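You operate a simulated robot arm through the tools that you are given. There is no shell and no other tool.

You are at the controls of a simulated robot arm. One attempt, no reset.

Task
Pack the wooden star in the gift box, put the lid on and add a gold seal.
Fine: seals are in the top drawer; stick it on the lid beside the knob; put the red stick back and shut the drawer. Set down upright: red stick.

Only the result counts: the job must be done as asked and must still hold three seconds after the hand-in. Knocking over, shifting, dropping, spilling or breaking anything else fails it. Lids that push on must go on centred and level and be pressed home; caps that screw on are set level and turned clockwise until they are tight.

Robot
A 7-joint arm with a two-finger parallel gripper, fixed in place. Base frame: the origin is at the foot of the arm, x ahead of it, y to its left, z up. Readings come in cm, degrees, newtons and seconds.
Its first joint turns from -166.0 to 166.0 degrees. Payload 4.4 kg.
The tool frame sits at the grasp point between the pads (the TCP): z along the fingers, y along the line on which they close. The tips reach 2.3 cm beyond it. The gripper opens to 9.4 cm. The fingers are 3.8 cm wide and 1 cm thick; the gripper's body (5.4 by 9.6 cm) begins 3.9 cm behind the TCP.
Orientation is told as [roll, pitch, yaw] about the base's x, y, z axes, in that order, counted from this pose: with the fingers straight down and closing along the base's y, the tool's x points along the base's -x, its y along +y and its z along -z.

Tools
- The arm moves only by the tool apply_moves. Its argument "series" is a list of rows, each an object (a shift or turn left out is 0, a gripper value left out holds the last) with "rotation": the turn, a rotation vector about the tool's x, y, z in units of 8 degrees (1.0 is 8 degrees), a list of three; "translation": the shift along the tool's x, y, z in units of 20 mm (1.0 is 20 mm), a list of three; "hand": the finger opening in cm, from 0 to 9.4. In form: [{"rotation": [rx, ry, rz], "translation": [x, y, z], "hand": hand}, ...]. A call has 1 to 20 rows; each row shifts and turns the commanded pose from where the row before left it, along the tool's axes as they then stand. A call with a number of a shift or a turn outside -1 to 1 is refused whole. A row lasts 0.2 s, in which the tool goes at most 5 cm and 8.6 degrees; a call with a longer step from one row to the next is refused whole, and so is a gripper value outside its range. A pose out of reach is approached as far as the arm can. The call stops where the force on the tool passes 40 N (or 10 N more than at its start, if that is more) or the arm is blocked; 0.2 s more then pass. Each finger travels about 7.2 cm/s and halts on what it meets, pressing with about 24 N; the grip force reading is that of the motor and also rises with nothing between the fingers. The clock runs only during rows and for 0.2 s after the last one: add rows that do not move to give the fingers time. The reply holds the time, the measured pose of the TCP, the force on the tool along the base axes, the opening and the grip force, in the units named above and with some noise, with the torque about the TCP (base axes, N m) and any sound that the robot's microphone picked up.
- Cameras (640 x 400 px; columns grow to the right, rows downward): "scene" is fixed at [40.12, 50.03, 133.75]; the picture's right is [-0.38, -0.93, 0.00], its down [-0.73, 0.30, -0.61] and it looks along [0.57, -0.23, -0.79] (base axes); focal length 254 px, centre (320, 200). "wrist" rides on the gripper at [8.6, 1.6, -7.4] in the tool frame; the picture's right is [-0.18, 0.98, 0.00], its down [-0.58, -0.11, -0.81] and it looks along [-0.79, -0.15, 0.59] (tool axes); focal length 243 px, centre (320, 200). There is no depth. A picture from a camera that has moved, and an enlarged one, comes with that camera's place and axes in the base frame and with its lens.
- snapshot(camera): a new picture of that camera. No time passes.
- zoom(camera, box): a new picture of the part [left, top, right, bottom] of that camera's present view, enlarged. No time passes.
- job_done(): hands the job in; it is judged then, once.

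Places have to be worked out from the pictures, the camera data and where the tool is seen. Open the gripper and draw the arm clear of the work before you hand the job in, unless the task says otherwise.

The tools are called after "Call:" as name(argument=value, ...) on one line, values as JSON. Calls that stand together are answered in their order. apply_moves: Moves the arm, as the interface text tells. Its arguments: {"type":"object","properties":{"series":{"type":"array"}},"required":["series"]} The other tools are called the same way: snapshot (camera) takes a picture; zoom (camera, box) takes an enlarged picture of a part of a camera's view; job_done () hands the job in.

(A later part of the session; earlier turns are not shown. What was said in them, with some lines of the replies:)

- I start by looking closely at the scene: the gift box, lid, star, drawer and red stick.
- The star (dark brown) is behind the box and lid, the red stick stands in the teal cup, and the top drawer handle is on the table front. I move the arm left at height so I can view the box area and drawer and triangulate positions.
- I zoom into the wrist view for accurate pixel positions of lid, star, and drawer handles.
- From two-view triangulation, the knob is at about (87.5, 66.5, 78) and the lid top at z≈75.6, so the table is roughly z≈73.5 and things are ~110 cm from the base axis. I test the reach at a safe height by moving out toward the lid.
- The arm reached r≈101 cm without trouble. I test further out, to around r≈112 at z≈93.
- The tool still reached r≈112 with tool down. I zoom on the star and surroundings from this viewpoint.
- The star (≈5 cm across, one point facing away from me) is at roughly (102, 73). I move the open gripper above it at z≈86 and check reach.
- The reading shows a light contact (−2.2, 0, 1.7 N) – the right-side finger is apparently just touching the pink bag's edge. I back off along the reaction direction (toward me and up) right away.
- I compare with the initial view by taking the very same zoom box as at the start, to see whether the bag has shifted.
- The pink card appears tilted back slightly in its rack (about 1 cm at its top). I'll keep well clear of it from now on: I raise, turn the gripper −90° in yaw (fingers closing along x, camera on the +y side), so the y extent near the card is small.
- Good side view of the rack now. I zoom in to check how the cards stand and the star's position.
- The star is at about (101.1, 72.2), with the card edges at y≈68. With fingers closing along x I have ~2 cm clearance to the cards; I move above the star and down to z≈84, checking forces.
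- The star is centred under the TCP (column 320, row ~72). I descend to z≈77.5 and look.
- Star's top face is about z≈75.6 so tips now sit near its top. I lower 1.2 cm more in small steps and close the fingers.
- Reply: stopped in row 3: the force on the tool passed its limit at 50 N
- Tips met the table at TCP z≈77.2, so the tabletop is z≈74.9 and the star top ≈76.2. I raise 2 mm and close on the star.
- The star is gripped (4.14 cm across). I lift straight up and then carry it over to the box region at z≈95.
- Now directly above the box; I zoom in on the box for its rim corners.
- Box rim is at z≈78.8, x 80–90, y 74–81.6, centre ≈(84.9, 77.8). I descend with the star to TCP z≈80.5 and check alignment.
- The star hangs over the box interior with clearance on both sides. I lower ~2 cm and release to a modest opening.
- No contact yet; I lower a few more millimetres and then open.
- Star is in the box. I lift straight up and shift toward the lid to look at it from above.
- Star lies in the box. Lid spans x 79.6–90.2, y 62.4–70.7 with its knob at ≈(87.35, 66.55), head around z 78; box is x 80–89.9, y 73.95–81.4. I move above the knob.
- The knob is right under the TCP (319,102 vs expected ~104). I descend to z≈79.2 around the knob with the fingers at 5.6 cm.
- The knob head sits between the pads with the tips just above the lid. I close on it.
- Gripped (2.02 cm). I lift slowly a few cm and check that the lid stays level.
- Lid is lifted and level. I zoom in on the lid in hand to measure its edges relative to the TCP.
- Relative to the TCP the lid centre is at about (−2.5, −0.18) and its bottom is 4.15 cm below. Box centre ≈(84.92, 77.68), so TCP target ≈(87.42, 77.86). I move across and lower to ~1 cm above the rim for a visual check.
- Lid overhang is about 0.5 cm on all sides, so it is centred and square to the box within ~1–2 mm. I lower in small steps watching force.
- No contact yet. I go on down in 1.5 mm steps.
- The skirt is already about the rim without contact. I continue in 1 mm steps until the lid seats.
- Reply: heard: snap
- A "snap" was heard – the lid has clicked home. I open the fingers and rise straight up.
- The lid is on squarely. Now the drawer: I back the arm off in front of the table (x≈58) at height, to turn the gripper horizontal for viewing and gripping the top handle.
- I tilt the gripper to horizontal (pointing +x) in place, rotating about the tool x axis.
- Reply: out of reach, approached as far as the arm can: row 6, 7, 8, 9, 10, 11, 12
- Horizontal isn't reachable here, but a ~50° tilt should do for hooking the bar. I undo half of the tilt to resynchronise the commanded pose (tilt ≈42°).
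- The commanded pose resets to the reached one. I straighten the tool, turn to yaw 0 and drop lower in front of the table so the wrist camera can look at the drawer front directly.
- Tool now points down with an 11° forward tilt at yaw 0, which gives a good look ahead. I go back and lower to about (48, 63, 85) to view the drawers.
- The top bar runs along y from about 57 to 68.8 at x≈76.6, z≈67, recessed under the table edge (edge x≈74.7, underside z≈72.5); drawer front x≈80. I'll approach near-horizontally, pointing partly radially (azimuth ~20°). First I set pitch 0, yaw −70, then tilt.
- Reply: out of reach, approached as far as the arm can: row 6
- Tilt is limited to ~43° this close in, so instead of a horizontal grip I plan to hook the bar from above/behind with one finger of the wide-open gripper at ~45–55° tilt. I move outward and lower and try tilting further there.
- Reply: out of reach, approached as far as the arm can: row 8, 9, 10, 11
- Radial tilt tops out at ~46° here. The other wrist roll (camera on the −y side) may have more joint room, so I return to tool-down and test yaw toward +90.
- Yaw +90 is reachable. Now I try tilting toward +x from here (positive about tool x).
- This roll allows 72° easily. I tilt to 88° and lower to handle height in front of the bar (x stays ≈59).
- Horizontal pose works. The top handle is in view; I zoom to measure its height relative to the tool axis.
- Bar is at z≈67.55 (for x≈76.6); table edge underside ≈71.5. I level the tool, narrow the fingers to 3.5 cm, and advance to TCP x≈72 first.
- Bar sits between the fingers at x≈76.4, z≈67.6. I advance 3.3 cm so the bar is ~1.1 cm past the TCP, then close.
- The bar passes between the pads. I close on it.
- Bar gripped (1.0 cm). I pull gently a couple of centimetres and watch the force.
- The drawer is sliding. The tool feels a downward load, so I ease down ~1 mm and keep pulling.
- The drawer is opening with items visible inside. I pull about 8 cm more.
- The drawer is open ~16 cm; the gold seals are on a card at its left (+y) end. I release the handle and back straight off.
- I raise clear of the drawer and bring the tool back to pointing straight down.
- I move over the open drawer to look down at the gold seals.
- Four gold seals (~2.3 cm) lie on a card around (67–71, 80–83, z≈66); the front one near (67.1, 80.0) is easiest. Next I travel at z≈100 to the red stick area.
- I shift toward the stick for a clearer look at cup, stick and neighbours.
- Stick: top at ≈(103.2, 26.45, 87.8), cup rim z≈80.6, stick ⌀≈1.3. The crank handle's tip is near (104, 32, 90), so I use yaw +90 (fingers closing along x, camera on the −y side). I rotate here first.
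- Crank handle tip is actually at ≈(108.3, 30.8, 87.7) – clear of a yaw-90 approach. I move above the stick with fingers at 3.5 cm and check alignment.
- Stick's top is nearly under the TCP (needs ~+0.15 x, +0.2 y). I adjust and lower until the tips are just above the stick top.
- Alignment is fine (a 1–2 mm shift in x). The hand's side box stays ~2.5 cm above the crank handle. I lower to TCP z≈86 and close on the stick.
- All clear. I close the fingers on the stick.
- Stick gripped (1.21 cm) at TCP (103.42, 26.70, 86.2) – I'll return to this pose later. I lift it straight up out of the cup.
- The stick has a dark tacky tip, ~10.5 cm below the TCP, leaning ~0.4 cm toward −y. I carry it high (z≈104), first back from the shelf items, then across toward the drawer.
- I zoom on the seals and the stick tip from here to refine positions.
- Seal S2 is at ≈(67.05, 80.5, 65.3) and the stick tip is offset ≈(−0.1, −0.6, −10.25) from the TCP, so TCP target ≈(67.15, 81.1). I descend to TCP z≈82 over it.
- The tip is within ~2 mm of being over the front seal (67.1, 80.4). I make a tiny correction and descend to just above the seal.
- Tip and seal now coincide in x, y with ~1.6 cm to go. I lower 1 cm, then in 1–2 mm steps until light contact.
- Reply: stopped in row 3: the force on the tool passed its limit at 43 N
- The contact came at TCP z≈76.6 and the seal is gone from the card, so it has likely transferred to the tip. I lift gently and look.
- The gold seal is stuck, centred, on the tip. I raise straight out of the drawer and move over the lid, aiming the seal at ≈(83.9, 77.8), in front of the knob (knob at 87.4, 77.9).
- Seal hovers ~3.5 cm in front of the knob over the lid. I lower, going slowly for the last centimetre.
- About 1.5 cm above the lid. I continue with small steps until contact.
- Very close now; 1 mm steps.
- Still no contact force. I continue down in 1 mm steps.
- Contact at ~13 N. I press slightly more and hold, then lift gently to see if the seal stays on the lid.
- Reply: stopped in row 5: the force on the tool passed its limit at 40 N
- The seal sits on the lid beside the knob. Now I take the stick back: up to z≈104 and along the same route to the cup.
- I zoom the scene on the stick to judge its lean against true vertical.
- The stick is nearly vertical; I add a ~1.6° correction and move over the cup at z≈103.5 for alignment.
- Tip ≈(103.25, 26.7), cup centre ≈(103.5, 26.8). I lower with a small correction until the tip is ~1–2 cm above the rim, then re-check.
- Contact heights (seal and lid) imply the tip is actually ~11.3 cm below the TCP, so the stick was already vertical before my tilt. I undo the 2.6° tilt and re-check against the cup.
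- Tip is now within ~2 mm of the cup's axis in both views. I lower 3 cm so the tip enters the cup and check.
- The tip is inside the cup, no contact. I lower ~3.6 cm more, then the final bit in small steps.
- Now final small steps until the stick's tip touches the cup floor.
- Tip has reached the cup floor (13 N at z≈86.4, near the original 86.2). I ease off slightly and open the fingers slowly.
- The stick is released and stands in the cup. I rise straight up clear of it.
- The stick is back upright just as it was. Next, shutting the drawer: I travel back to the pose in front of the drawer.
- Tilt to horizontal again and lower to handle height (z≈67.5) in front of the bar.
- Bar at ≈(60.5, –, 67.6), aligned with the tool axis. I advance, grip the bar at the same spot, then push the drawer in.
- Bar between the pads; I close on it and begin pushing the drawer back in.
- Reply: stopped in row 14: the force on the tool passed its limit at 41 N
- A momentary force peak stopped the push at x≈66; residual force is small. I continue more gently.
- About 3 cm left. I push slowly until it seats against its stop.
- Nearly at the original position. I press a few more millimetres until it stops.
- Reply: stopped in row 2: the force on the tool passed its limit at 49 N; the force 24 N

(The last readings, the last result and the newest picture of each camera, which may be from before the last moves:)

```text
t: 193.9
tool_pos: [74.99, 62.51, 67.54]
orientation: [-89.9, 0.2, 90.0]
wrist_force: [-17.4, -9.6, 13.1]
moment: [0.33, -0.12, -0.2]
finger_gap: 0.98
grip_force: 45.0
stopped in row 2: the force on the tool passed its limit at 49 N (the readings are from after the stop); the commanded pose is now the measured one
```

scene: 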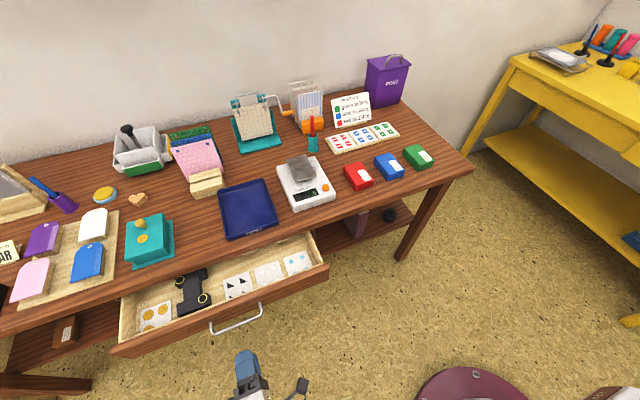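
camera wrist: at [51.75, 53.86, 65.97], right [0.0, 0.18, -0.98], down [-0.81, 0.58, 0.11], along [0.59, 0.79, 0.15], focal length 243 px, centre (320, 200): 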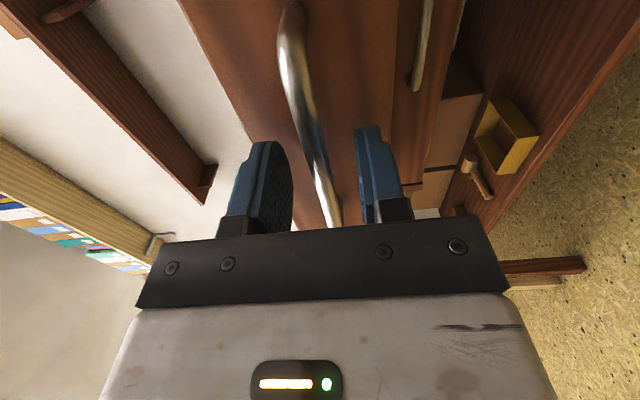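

It stopped hard at x≈75.0 (49 N) – the drawer is against its stop. I release and back straight off.

Call:
apply_moves(series=[{"translation": [0, 0, 0], "hand": 1.5}, {"translation": [0, 0, 0], "hand": 2.5}, {"translation": [0, 0, 0], "hand": 3.5}, {"translation": [0, 0, 0]}, {"translation": [0, 0, -0.3]}, {"translation": [0, 0, -0.6]}, {"translation": [0, 0, -0.9]}, {"translation": [0, 0, -0.9]}, {"translation": [0, 0, -0.9]}, {"translation": [0, 0, -0.9]}, {"translation": [0, 0, -0.9]}, {"translation": [0, 0, -0.9]}, {"translation": [0, 0, -0.9]}, {"translation": [0, 0, 0]}])

Call:
snapshot(camera="wrist")

Call:
zoom(camera="scene", box=[160, 230, 320, 330])

Call:
zoom(camera="wrist", box=[220, 0, 460, 150])

```text
t: 196.9
tool_pos: [60.58, 62.38, 67.45]
orientation: [-89.8, 0.0, 90.0]
wrist_force: [0.0, 0.1, -0.4]
moment: [0.02, 0.02, 0.02]
finger_gap: 3.51
grip_force: 0.1
```

```text
taken
camera wrist: at [53.13, 53.76, 65.77], right [0.0, 0.18, -0.98], down [-0.81, 0.58, 0.11], along [0.59, 0.79, 0.15], focal length 243 px, centre (320, 200)
```

wrist: 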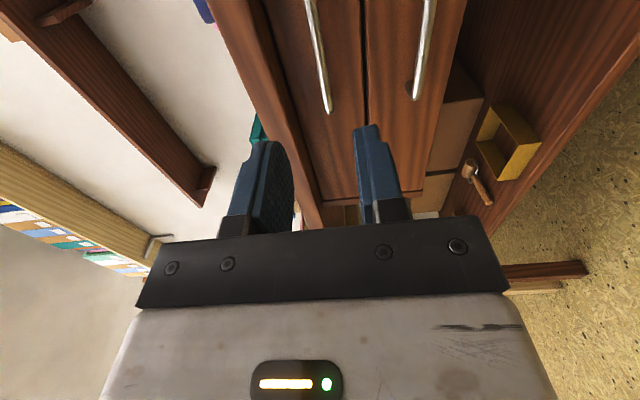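

```text
4.00 times, centred on (240, 280) of scene
camera zoom: at [40.12, 50.03, 133.75], right [-0.38, -0.93, 0.0], down [-0.73, 0.3, -0.61], along [0.57, -0.23, -0.79], focal length 1015 px, centre (640, -120)
```

zoom: 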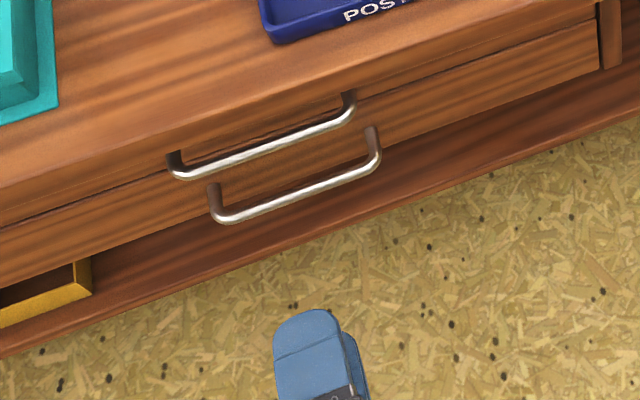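

```text
2.67 times, centred on (340, 75) of wrist
camera zoom: at [53.13, 53.76, 65.77], right [0.0, 0.18, -0.98], down [-0.81, 0.58, 0.11], along [0.59, 0.79, 0.15], focal length 647 px, centre (267, 533)
```

zoom: 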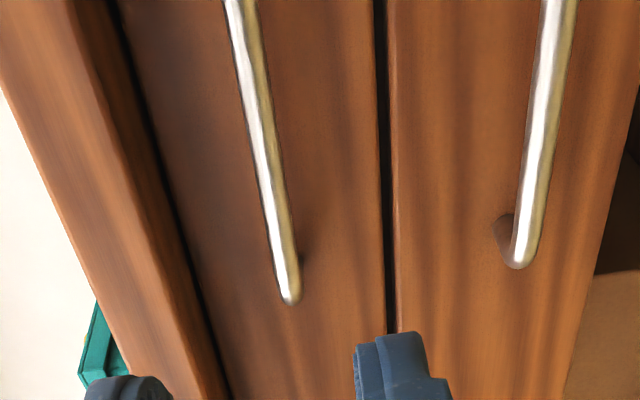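

The drawer looks exactly as at the start (shut). I raise the arm clear and inspect the whole scene.

Call:
apply_moves(series=[{"translation": [0, -0.5, -0.9]}, {"translation": [0, -1, -0.9]}, {"translation": [0, -1, -0.9]}, {"translation": [0, -1, -0.9]}, {"translation": [0, -1, -0.9]}, {"translation": [0, -1, 0]}, {"translation": [0, -1, 0]}, {"translation": [0, -1, 0]}, {"translation": [0, -1, 0]}, {"translation": [0, -1, 0]}, {"translation": [0, -1, 0]}, {"translation": [0, -1, 0], "hand": 6}, {"translation": [0, 0, 0]}])

Call:
snapshot(camera="scene")

Call:
zoom(camera="scene", box=[80, 150, 280, 275])

Call:
zoom(camera="scene", box=[220, 70, 420, 195])

Call:
zoom(camera="scene", box=[0, 150, 160, 250])

```text
t: 199.7
tool_pos: [51.54, 62.56, 90.54]
orientation: [-89.9, 0.0, 90.0]
wrist_force: [0.3, -0.2, -0.7]
moment: [0.0, 0.0, 0.02]
finger_gap: 6.03
grip_force: 0.1
```

```text
taken
```

scene: 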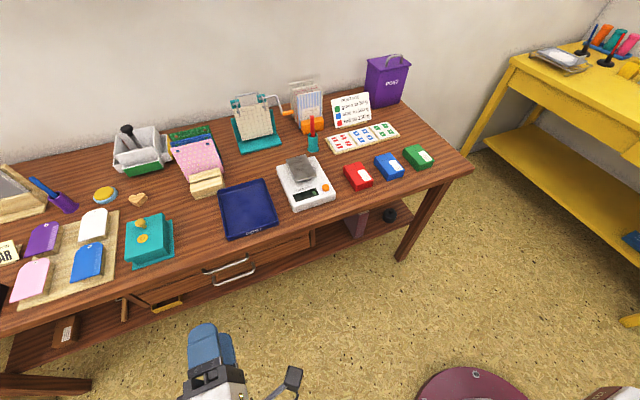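

```text
3.20 times, centred on (180, 212) of scene
camera zoom: at [40.12, 50.03, 133.75], right [-0.38, -0.93, 0.0], down [-0.73, 0.3, -0.61], along [0.57, -0.23, -0.79], focal length 812 px, centre (768, 160)
```

zoom: 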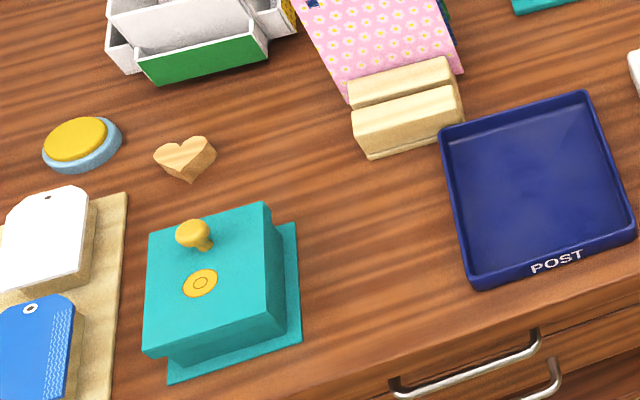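

```text
3.20 times, centred on (320, 132) of scene
camera zoom: at [40.12, 50.03, 133.75], right [-0.38, -0.93, 0.0], down [-0.73, 0.3, -0.61], along [0.57, -0.23, -0.79], focal length 812 px, centre (320, 416)
```

zoom: 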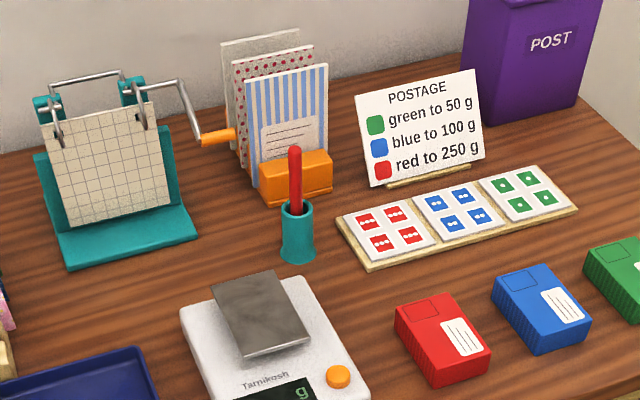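

```text
4.00 times, centred on (80, 200) of scene
camera zoom: at [40.12, 50.03, 133.75], right [-0.38, -0.93, 0.0], down [-0.73, 0.3, -0.61], along [0.57, -0.23, -0.79], focal length 1015 px, centre (1280, 200)
```

zoom: 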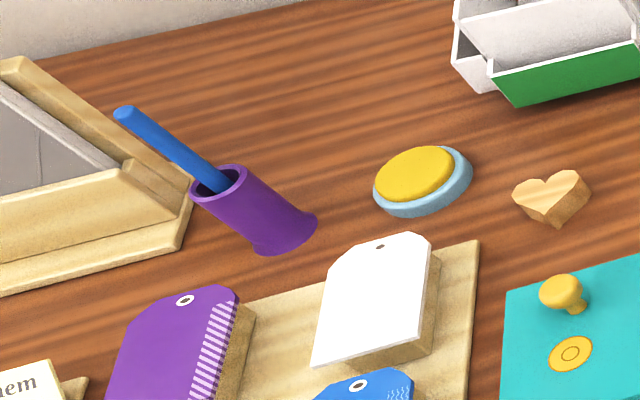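

Everything matches the initial view except the pink card's slight lean from the early touch. Before deciding whether to leave it, I bring the tool back to pointing down and take a side look at the rack from a safe height.

Call:
apply_moves(series=[{"translation": [0, -1, 0]}, {"translation": [0, -1, 0]}, {"translation": [0, -1, 0]}, {"translation": [0, -1, 0]}, {"rotation": [-1, 0, 0]}, {"rotation": [-1, 0, 0]}, {"rotation": [-1, 0, 0]}, {"rotation": [-1, 0, 0]}, {"rotation": [-1, 0, 0]}, {"rotation": [-1, 0, 0]}, {"rotation": [-1, 0, 0]}, {"rotation": [-1, 0, 0]}, {"rotation": [-1, 0, 0]}, {"rotation": [-1, 0, 0]}, {"rotation": [-1, 0, 0]}, {"rotation": [-0.24, 0, 0]}, {"translation": [0, 0, 0]}])

Call:
apply_moves(series=[{"translation": [0.3, -1, 0]}, {"translation": [0.3, -1, 0]}, {"translation": [0.3, -1, 0]}, {"translation": [0.3, -1, 0]}, {"translation": [0.3, -1, 0]}, {"translation": [0.3, -1, 0]}, {"translation": [0.3, -1, 0]}, {"translation": [0.3, -1, 0]}, {"translation": [0.3, -1, 0]}, {"translation": [0.3, -1, 0]}, {"translation": [0.3, -1, 0]}, {"translation": [0.3, -1, 0]}, {"translation": [0.3, -1, 0]}, {"translation": [0, -1, 0]}, {"translation": [0, -1, 0]}, {"translation": [0, -1, 0]}, {"translation": [0, -1, 0]}, {"translation": [0, -1, 0]}, {"translation": [0, -1, 0]}, {"translation": [0, 0, 0]}])

Call:
snapshot(camera="wrist")

Call:
snapshot(camera="scene")

```text
t: 203.3
tool_pos: [51.69, 62.67, 98.62]
orientation: [0.1, 0.0, 90.0]
wrist_force: [-0.4, -0.6, 0.1]
moment: [0.01, -0.02, 0.0]
finger_gap: 5.99
grip_force: 0.1
```

```text
t: 207.5
tool_pos: [89.82, 54.61, 98.67]
orientation: [0.0, 0.1, 90.1]
wrist_force: [-0.5, 0.3, -0.3]
moment: [-0.01, 0.0, 0.02]
finger_gap: 6.0
grip_force: 0.1
```

```text
taken
camera wrist: at [88.01, 45.99, 106.02], right [-0.98, 0.18, 0.0], down [0.11, 0.58, 0.81], along [0.15, 0.79, -0.59], focal length 243 px, centre (320, 200)
```

wrist: 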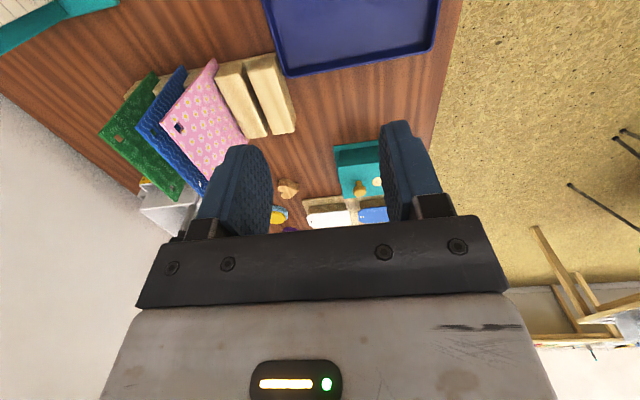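

```text
taken
```

scene: 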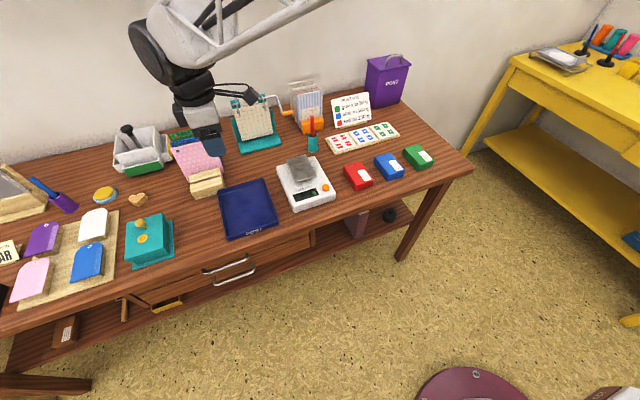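

Call:
zoom(camera="wrist", box=[80, 30, 320, 180])

```text
2.67 times, centred on (200, 105) of wrist
camera zoom: at [88.01, 45.99, 106.02], right [-0.98, 0.18, 0.0], down [0.11, 0.58, 0.81], along [0.15, 0.79, -0.59], focal length 647 px, centre (640, 453)
```

zoom: 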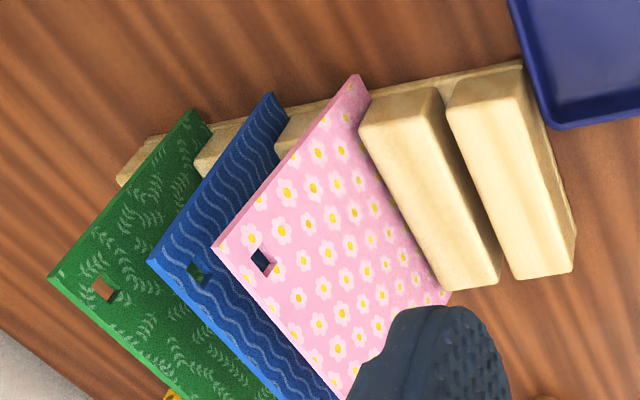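

Measured from this view, the blue and green cards stand about vertical while the pink leans back ~8–9° (1.5 cm at its top). I think it's worth standing it upright again by gently closing the fingers around its top edge at its proper plane (x≈102.4). I move above it first, high enough to check the gap.

Call:
apply_moves(series=[{"translation": [-0.6, -0.95, 0]}, {"translation": [-0.6, -0.95, 0]}, {"translation": [-0.6, -0.95, 0]}, {"translation": [-0.6, -0.95, 0]}, {"translation": [-0.6, -0.95, 0]}, {"translation": [-0.6, -0.95, 0]}, {"translation": [0, -0.2, 0]}, {"translation": [0, 0, 0.5]}, {"translation": [0, 0, 0.5]}, {"translation": [0, 0, 0]}, {"translation": [0, 0, 0]}])

Call:
snapshot(camera="wrist")

Call:
zoom(camera="wrist", box=[200, 20, 440, 170])

Call:
zoom(camera="scene", box=[130, 100, 290, 200])

```text
t: 209.9
tool_pos: [101.48, 61.88, 96.54]
orientation: [0.0, 0.1, 90.1]
wrist_force: [-0.6, -0.1, 0.4]
moment: [-0.02, -0.02, 0.02]
finger_gap: 5.99
grip_force: 0.1
```

```text
taken
camera wrist: at [99.81, 53.3, 103.94], right [-0.98, 0.18, 0.0], down [0.11, 0.58, 0.81], along [0.15, 0.79, -0.59], focal length 243 px, centre (320, 200)
```

wrist: 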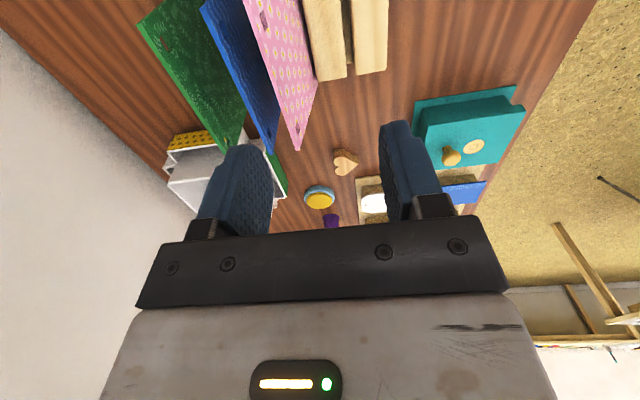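

```text
2.67 times, centred on (320, 95) of wrist
camera zoom: at [99.81, 53.3, 103.94], right [-0.98, 0.18, 0.0], down [0.11, 0.58, 0.81], along [0.15, 0.79, -0.59], focal length 647 px, centre (320, 480)
```

zoom: 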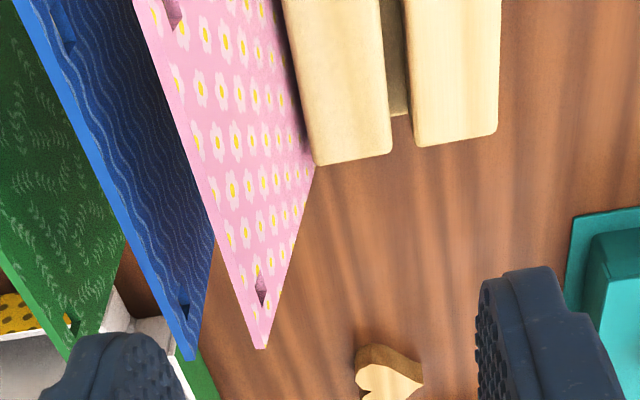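

```text
4.00 times, centred on (210, 150) of scene
camera zoom: at [40.12, 50.03, 133.75], right [-0.38, -0.93, 0.0], down [-0.73, 0.3, -0.61], along [0.57, -0.23, -0.79], focal length 1015 px, centre (760, 400)
```

zoom: 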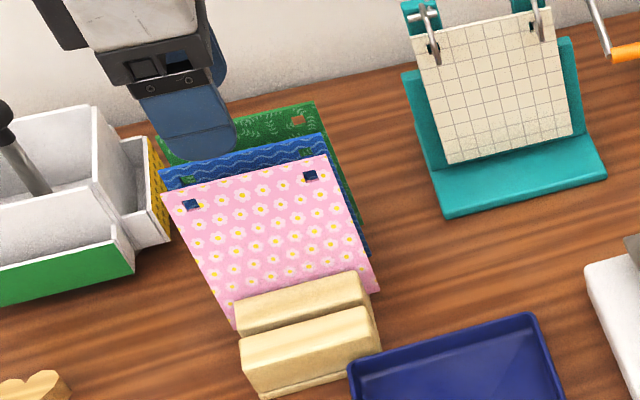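

Gap between pink and blue at the top is ~2 cm; a 1 cm finger fits with ~0.45 cm each side if TCP x≈101.77. I shift +0.35 cm and descend to just above the card tops for a check.

Call:
apply_moves(series=[{"translation": [0, -0.17, 0.4]}, {"translation": [0, 0, 0.7]}, {"translation": [0, 0, 0.7]}, {"translation": [0, 0, 0.6]}, {"translation": [0, 0, 0]}, {"translation": [0, 0, 0]}])

Call:
snapshot(camera="wrist")

Call:
zoom(camera="wrist", box=[140, 60, 380, 210])

Call:
zoom(camera="scene", box=[130, 100, 290, 200])

```text
t: 211.3
tool_pos: [101.91, 61.88, 91.92]
orientation: [0.0, 0.1, 90.0]
wrist_force: [0.7, 0.6, -0.1]
moment: [0.0, 0.01, -0.03]
finger_gap: 5.98
grip_force: 0.1
```

```text
taken
camera wrist: at [100.19, 53.24, 99.18], right [-0.98, 0.18, 0.0], down [0.11, 0.58, 0.81], along [0.15, 0.79, -0.59], focal length 243 px, centre (320, 200)
```

wrist: 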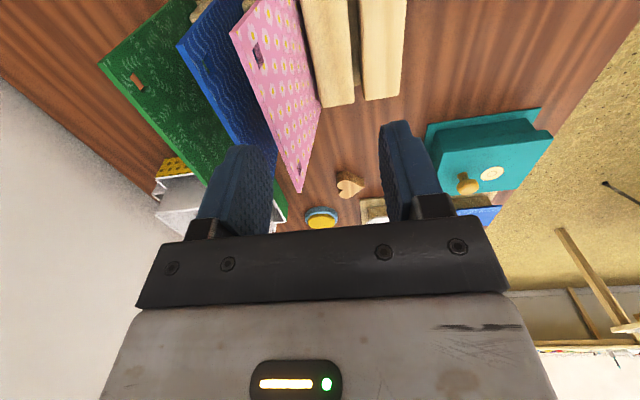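

```text
2.67 times, centred on (260, 135) of wrist
camera zoom: at [100.19, 53.24, 99.18], right [-0.98, 0.18, 0.0], down [0.11, 0.58, 0.81], along [0.15, 0.79, -0.59], focal length 647 px, centre (480, 373)
```

zoom: 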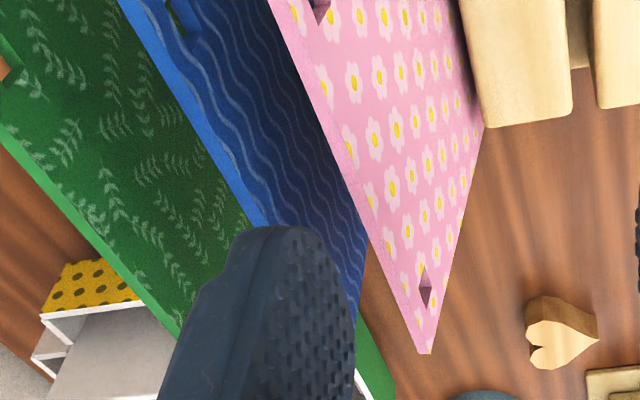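

```text
4.00 times, centred on (210, 150) of scene
camera zoom: at [40.12, 50.03, 133.75], right [-0.38, -0.93, 0.0], down [-0.73, 0.3, -0.61], along [0.57, -0.23, -0.79], focal length 1015 px, centre (760, 400)
```

zoom: 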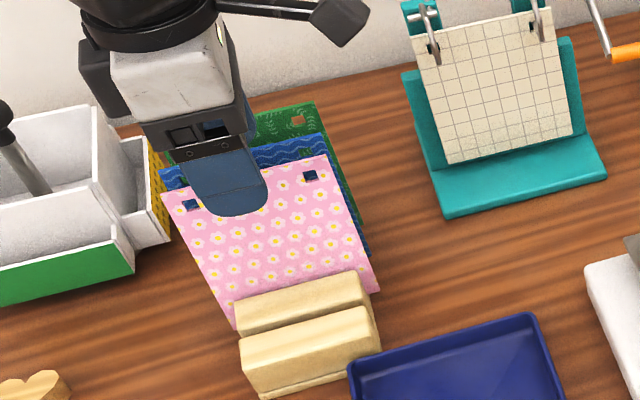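

Geometry checks out: pink back edge at ≈104.27, blue front at ≈106.1, finger centred between after a −0.1 cm shift. I lower so the tips overlap the card's top by ~1.4 cm.

Call:
apply_moves(series=[{"translation": [0, 0.06, 0.3]}, {"translation": [0, 0, 0.3]}, {"translation": [0, 0, 0.3]}, {"translation": [0, 0, 0.3]}, {"translation": [0, 0, 0]}])

Call:
zoom(camera="wrist", box=[140, 60, 380, 210])

Call:
zoom(camera="scene", box=[130, 100, 290, 200])

```text
t: 212.5
tool_pos: [101.62, 61.89, 89.27]
orientation: [0.0, 0.1, 90.0]
wrist_force: [0.0, 0.0, 0.0]
moment: [0.0, -0.01, -0.01]
finger_gap: 6.0
grip_force: 0.0
```

```text
2.67 times, centred on (260, 135) of wrist
camera zoom: at [100.02, 53.22, 96.66], right [-0.98, 0.18, 0.0], down [0.11, 0.58, 0.81], along [0.15, 0.79, -0.59], focal length 647 px, centre (480, 373)
```

zoom: 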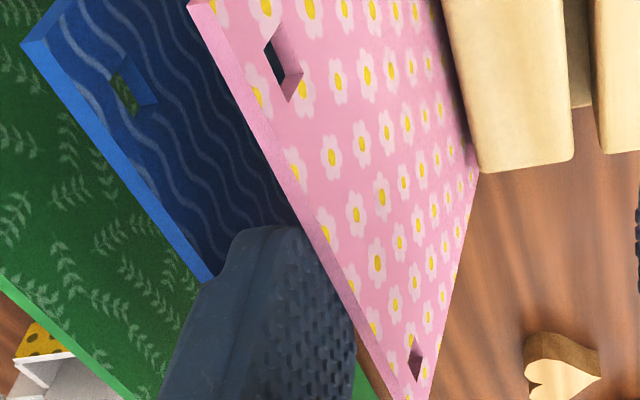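

```text
4.00 times, centred on (210, 150) of scene
camera zoom: at [40.12, 50.03, 133.75], right [-0.38, -0.93, 0.0], down [-0.73, 0.3, -0.61], along [0.57, -0.23, -0.79], focal length 1015 px, centre (760, 400)
```

zoom: 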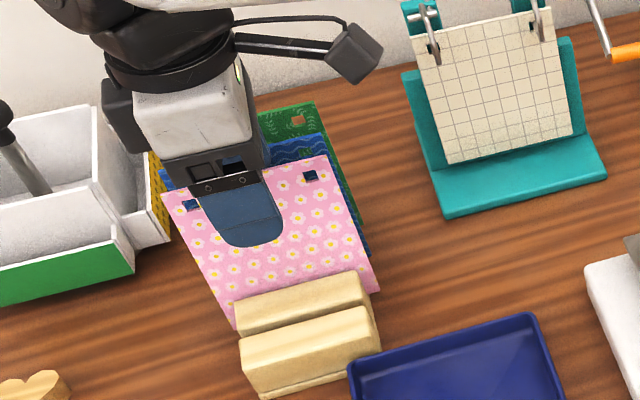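

The back finger is in the gap with zero contact force. I now shift the TCP to x≈102.45 while narrowing equally so the back finger stays put, then close gently onto the card.

Call:
apply_moves(series=[{"translation": [0, 0, 0], "hand": 5.6}, {"translation": [0, -0.105, 0], "hand": 5.2}, {"translation": [0, -0.105, 0], "hand": 4.8}, {"translation": [0, -0.105, 0], "hand": 4.4}, {"translation": [0, -0.105, 0], "hand": 4.2}, {"translation": [0, 0, 0]}])

Call:
zoom(camera="wrist", box=[140, 60, 380, 210])

```text
t: 213.9
tool_pos: [102.55, 61.75, 89.31]
orientation: [0.0, 0.1, 90.1]
wrist_force: [-0.4, 0.0, -0.6]
moment: [-0.02, -0.01, -0.01]
finger_gap: 4.22
grip_force: 0.0
```

```text
2.67 times, centred on (260, 135) of wrist
camera zoom: at [100.87, 53.25, 96.71], right [-0.98, 0.18, 0.0], down [0.11, 0.58, 0.81], along [0.15, 0.79, -0.59], focal length 647 px, centre (480, 373)
```

zoom: 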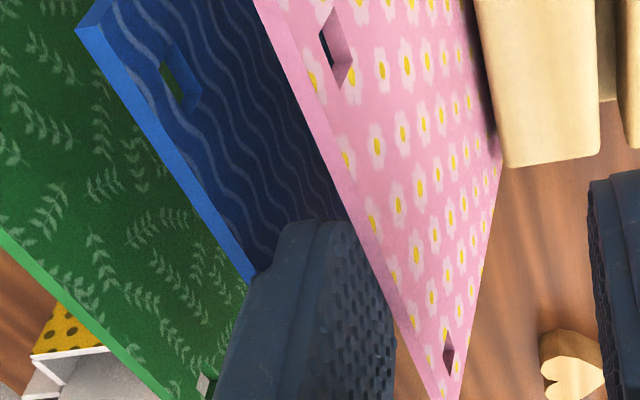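

Good. Now I close gradually, letting the back finger bring the card upright.

Call:
apply_moves(series=[{"translation": [0, 0, 0], "hand": 3.9}, {"translation": [0, 0, 0], "hand": 3.6}, {"translation": [0, 0, 0], "hand": 3.3}, {"translation": [0, 0, 0], "hand": 3.0}, {"translation": [0, 0, 0], "hand": 2.7}, {"translation": [0, 0, 0], "hand": 2.4}, {"translation": [0, 0, 0], "hand": 2.1}, {"translation": [0, 0, 0], "hand": 1.8}, {"translation": [0, 0, 0]}])

Call:
zoom(camera="wrist", box=[140, 60, 380, 210])

Call:
zoom(camera="scene", box=[130, 100, 290, 200])

```text
t: 215.9
tool_pos: [102.48, 61.84, 89.34]
orientation: [0.0, 0.1, 90.0]
wrist_force: [0.4, -0.3, -1.0]
moment: [-0.02, -0.01, 0.02]
finger_gap: 1.8
grip_force: 0.1
```

```text
2.67 times, centred on (260, 135) of wrist
camera zoom: at [100.87, 53.24, 96.7], right [-0.98, 0.18, 0.0], down [0.11, 0.58, 0.81], along [0.15, 0.79, -0.59], focal length 647 px, centre (480, 373)
```

zoom: 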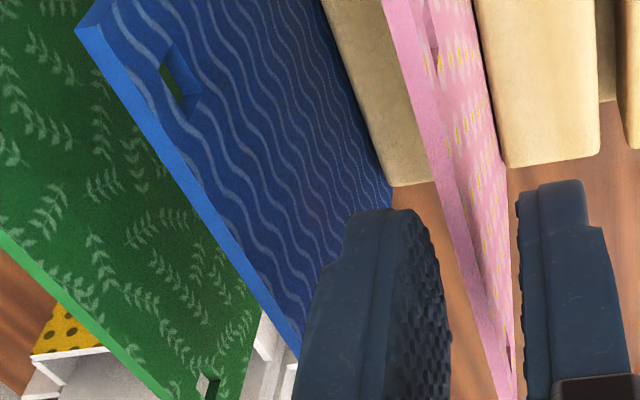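

```text
4.00 times, centred on (210, 150) of scene
camera zoom: at [40.12, 50.03, 133.75], right [-0.38, -0.93, 0.0], down [-0.73, 0.3, -0.61], along [0.57, -0.23, -0.79], focal length 1015 px, centre (760, 400)
```

zoom: 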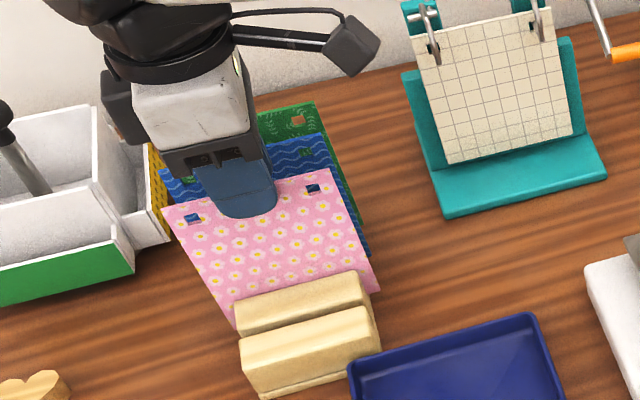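

The card has swung back upright and now stands free between the fingers, its holes within ~0.8 px of their initial position. I wait a moment to check that it stays put.

Call:
apply_moves(series=[{"translation": [0, 0, 0]}, {"translation": [0, 0, 0]}, {"translation": [0, 0, 0]}, {"translation": [0, 0, 0]}, {"translation": [0, 0, 0]}])

Call:
zoom(camera="wrist", box=[140, 60, 380, 210])

Call:
zoom(camera="scene", box=[80, 150, 280, 275])

```text
t: 217.1
tool_pos: [102.55, 61.84, 89.31]
orientation: [0.0, 0.1, 89.9]
wrist_force: [-1.1, -0.1, -0.4]
moment: [0.0, 0.0, 0.01]
finger_gap: 1.81
grip_force: 0.1
```

```text
2.67 times, centred on (260, 135) of wrist
camera zoom: at [100.87, 53.24, 96.7], right [-0.98, 0.18, 0.0], down [0.11, 0.58, 0.81], along [0.15, 0.79, -0.59], focal length 647 px, centre (480, 373)
```

zoom: 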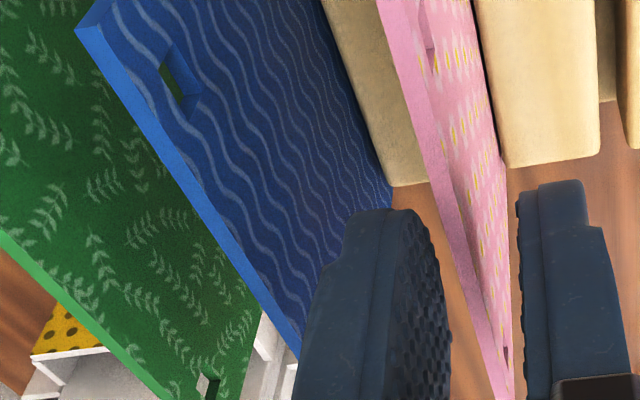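

```text
3.20 times, centred on (180, 212) of scene
camera zoom: at [40.12, 50.03, 133.75], right [-0.38, -0.93, 0.0], down [-0.73, 0.3, -0.61], along [0.57, -0.23, -0.79], focal length 812 px, centre (768, 160)
```

zoom: 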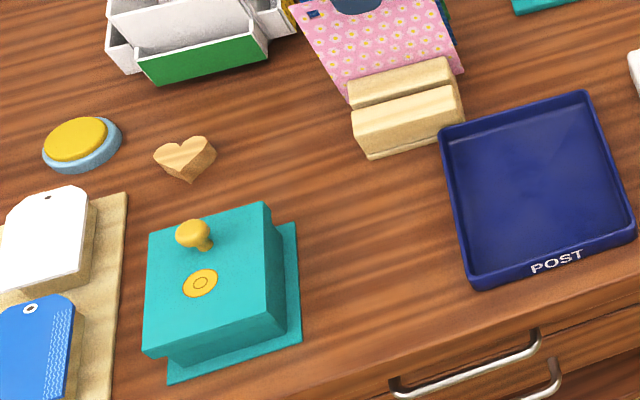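

The hole is back at (313, 13) – same as the initial picture – and the card is static. I rise straight up with the fingers clear of it.

Call:
apply_moves(series=[{"translation": [0, 0, -0.2]}, {"translation": [0, 0, -0.3]}, {"translation": [0, 0, -0.5]}, {"translation": [0, 0, -0.8]}, {"translation": [0, 0, -1]}, {"translation": [0, 0, -1]}, {"translation": [0, 0, -1]}, {"translation": [0, 0, -1]}, {"translation": [0, 0, 0]}])

Call:
zoom(camera="scene", box=[130, 100, 290, 200])

Call:
snapshot(camera="wrist")

```text
t: 219.1
tool_pos: [102.59, 61.86, 101.24]
orientation: [0.0, 0.1, 90.1]
wrist_force: [-0.3, 0.4, 0.1]
moment: [0.01, -0.03, 0.01]
finger_gap: 1.78
grip_force: 0.1
```

```text
4.00 times, centred on (210, 150) of scene
camera zoom: at [40.12, 50.03, 133.75], right [-0.38, -0.93, 0.0], down [-0.73, 0.3, -0.61], along [0.57, -0.23, -0.79], focal length 1015 px, centre (760, 400)
```

zoom: 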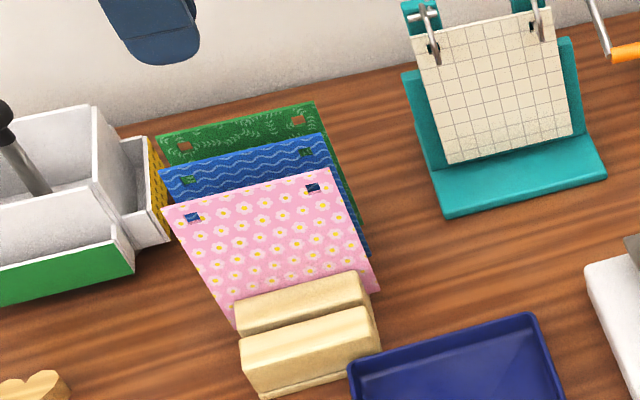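

```text
taken
camera wrist: at [100.88, 53.3, 108.5], right [-0.98, 0.18, 0.0], down [0.11, 0.58, 0.81], along [0.15, 0.79, -0.59], focal length 243 px, centre (320, 200)
```

wrist: 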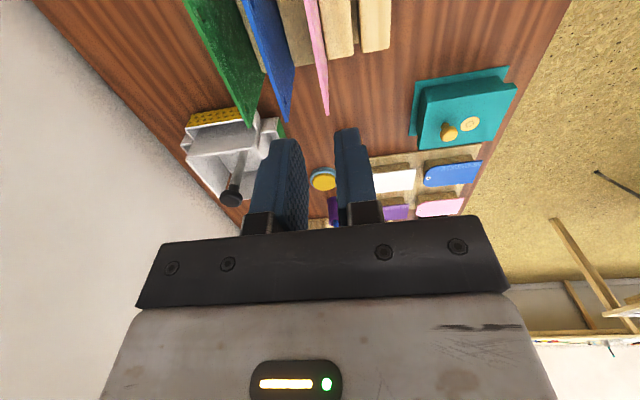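

All three cards now stand evenly. I open the gripper and draw the arm well back over the floor in front of the table, then do a last check.

Call:
apply_moves(series=[{"translation": [0, 0.5, -0.5], "hand": 6}, {"translation": [0, 0.9, -0.5]}, {"translation": [0, 1, 0]}, {"translation": [0, 1, 0]}, {"translation": [0, 1, 0]}, {"translation": [0, 1, 0]}, {"translation": [0, 1, 0]}, {"translation": [0, 1, 0]}, {"translation": [0, 1, 0]}, {"translation": [0, 1, 0]}, {"translation": [0, 1, 0]}, {"translation": [0, 1, 0]}, {"translation": [0, 1, 0]}, {"translation": [0, 1, 0]}, {"translation": [0, 1, 0]}, {"translation": [0.5, 1, 0]}, {"translation": [0.8, 1, 0]}, {"translation": [0.9, 1, 0]}, {"translation": [0.9, 1, 0]}, {"translation": [0, 0, 0]}])

Call:
snapshot(camera="wrist")

Call:
snapshot(camera="scene")

```text
t: 223.3
tool_pos: [65.64, 55.63, 103.14]
orientation: [0.0, 0.1, 89.9]
wrist_force: [0.1, -0.6, 0.0]
moment: [0.0, 0.0, -0.01]
finger_gap: 6.01
grip_force: 0.0
```

```text
taken
camera wrist: at [63.92, 46.96, 110.54], right [-0.98, 0.18, 0.0], down [0.11, 0.58, 0.81], along [0.15, 0.79, -0.59], focal length 243 px, centre (320, 200)
```

wrist: 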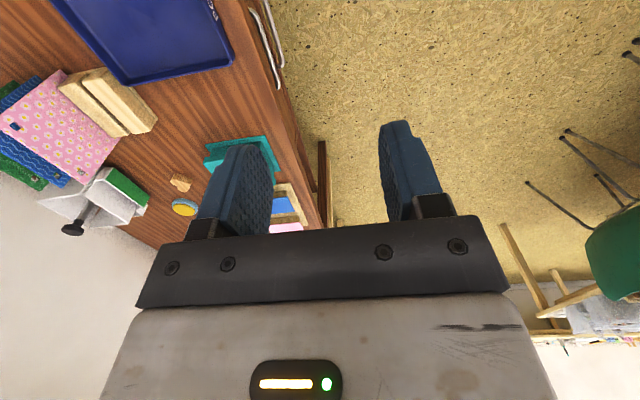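

```text
taken
```

scene: 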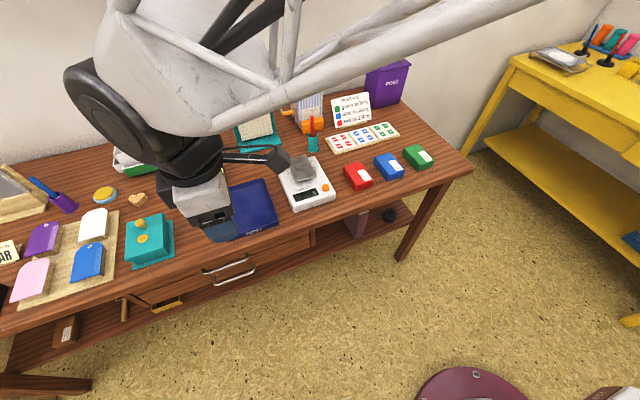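

The box is lidded and sealed, the stick is back in its cup, the drawer is shut, and all else is in place. I pull back a little further so the arm is clear of the table, then hand in.

Call:
apply_moves(series=[{"translation": [0.5, 0.9, 0]}, {"translation": [0.5, 0.9, 0]}, {"translation": [0.5, 0.9, 0]}, {"translation": [0.5, 0.9, 0]}, {"translation": [0.5, 0.9, 0]}, {"translation": [0.5, 0.9, 0]}, {"translation": [0.5, 0.9, 0]}, {"translation": [0, 0, 0]}, {"translation": [0, 0, 0]}])

Call:
snapshot(camera="scene")

```text
t: 225.3
tool_pos: [53.15, 48.91, 103.05]
orientation: [0.1, 0.0, 89.9]
wrist_force: [-0.6, 0.0, 0.1]
moment: [0.01, 0.0, 0.02]
finger_gap: 5.99
grip_force: 0.1
```

```text
taken
```

scene: 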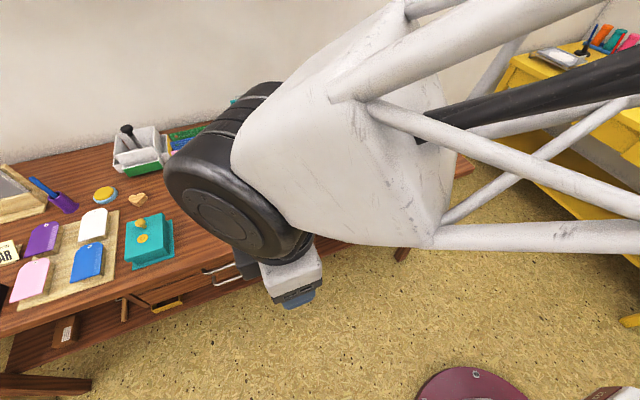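

The arm is clear with the gripper open, and the box, lid, seal, stick and drawer are all in their final state, so I hand the job in.

Call:
job_done()

```text
The job is handed in.
```

I packed the star in the gift box, put the lid on and stuck a gold seal on it, then handed the job in. I don't have the verdict yet.

- **Star:** it lies in the gift box. It was the only star on the table, though it is dark brown where the heart beside it is pale wood.
- **Lid:** it sits centred and level on the box. I heard it snap home when I pressed it down.
- **Seal:** one gold seal from the top drawer is on the lid, about 3.5 cm in front of the knob. I picked it up and pressed it on with the red stick.
- **Red stick:** it stands upright in its teal cup, where I found it.
- **Drawer:** it is shut against its stop, and the front looks the same as in the first picture.

**One slip:** early on, a finger touched the pink card in the rack and it tilted back by about 8–9 degrees. I stood it up again before finishing, and its holes now line up with the first picture to within a pixel. In the later pictures I saw nothing else out of place.
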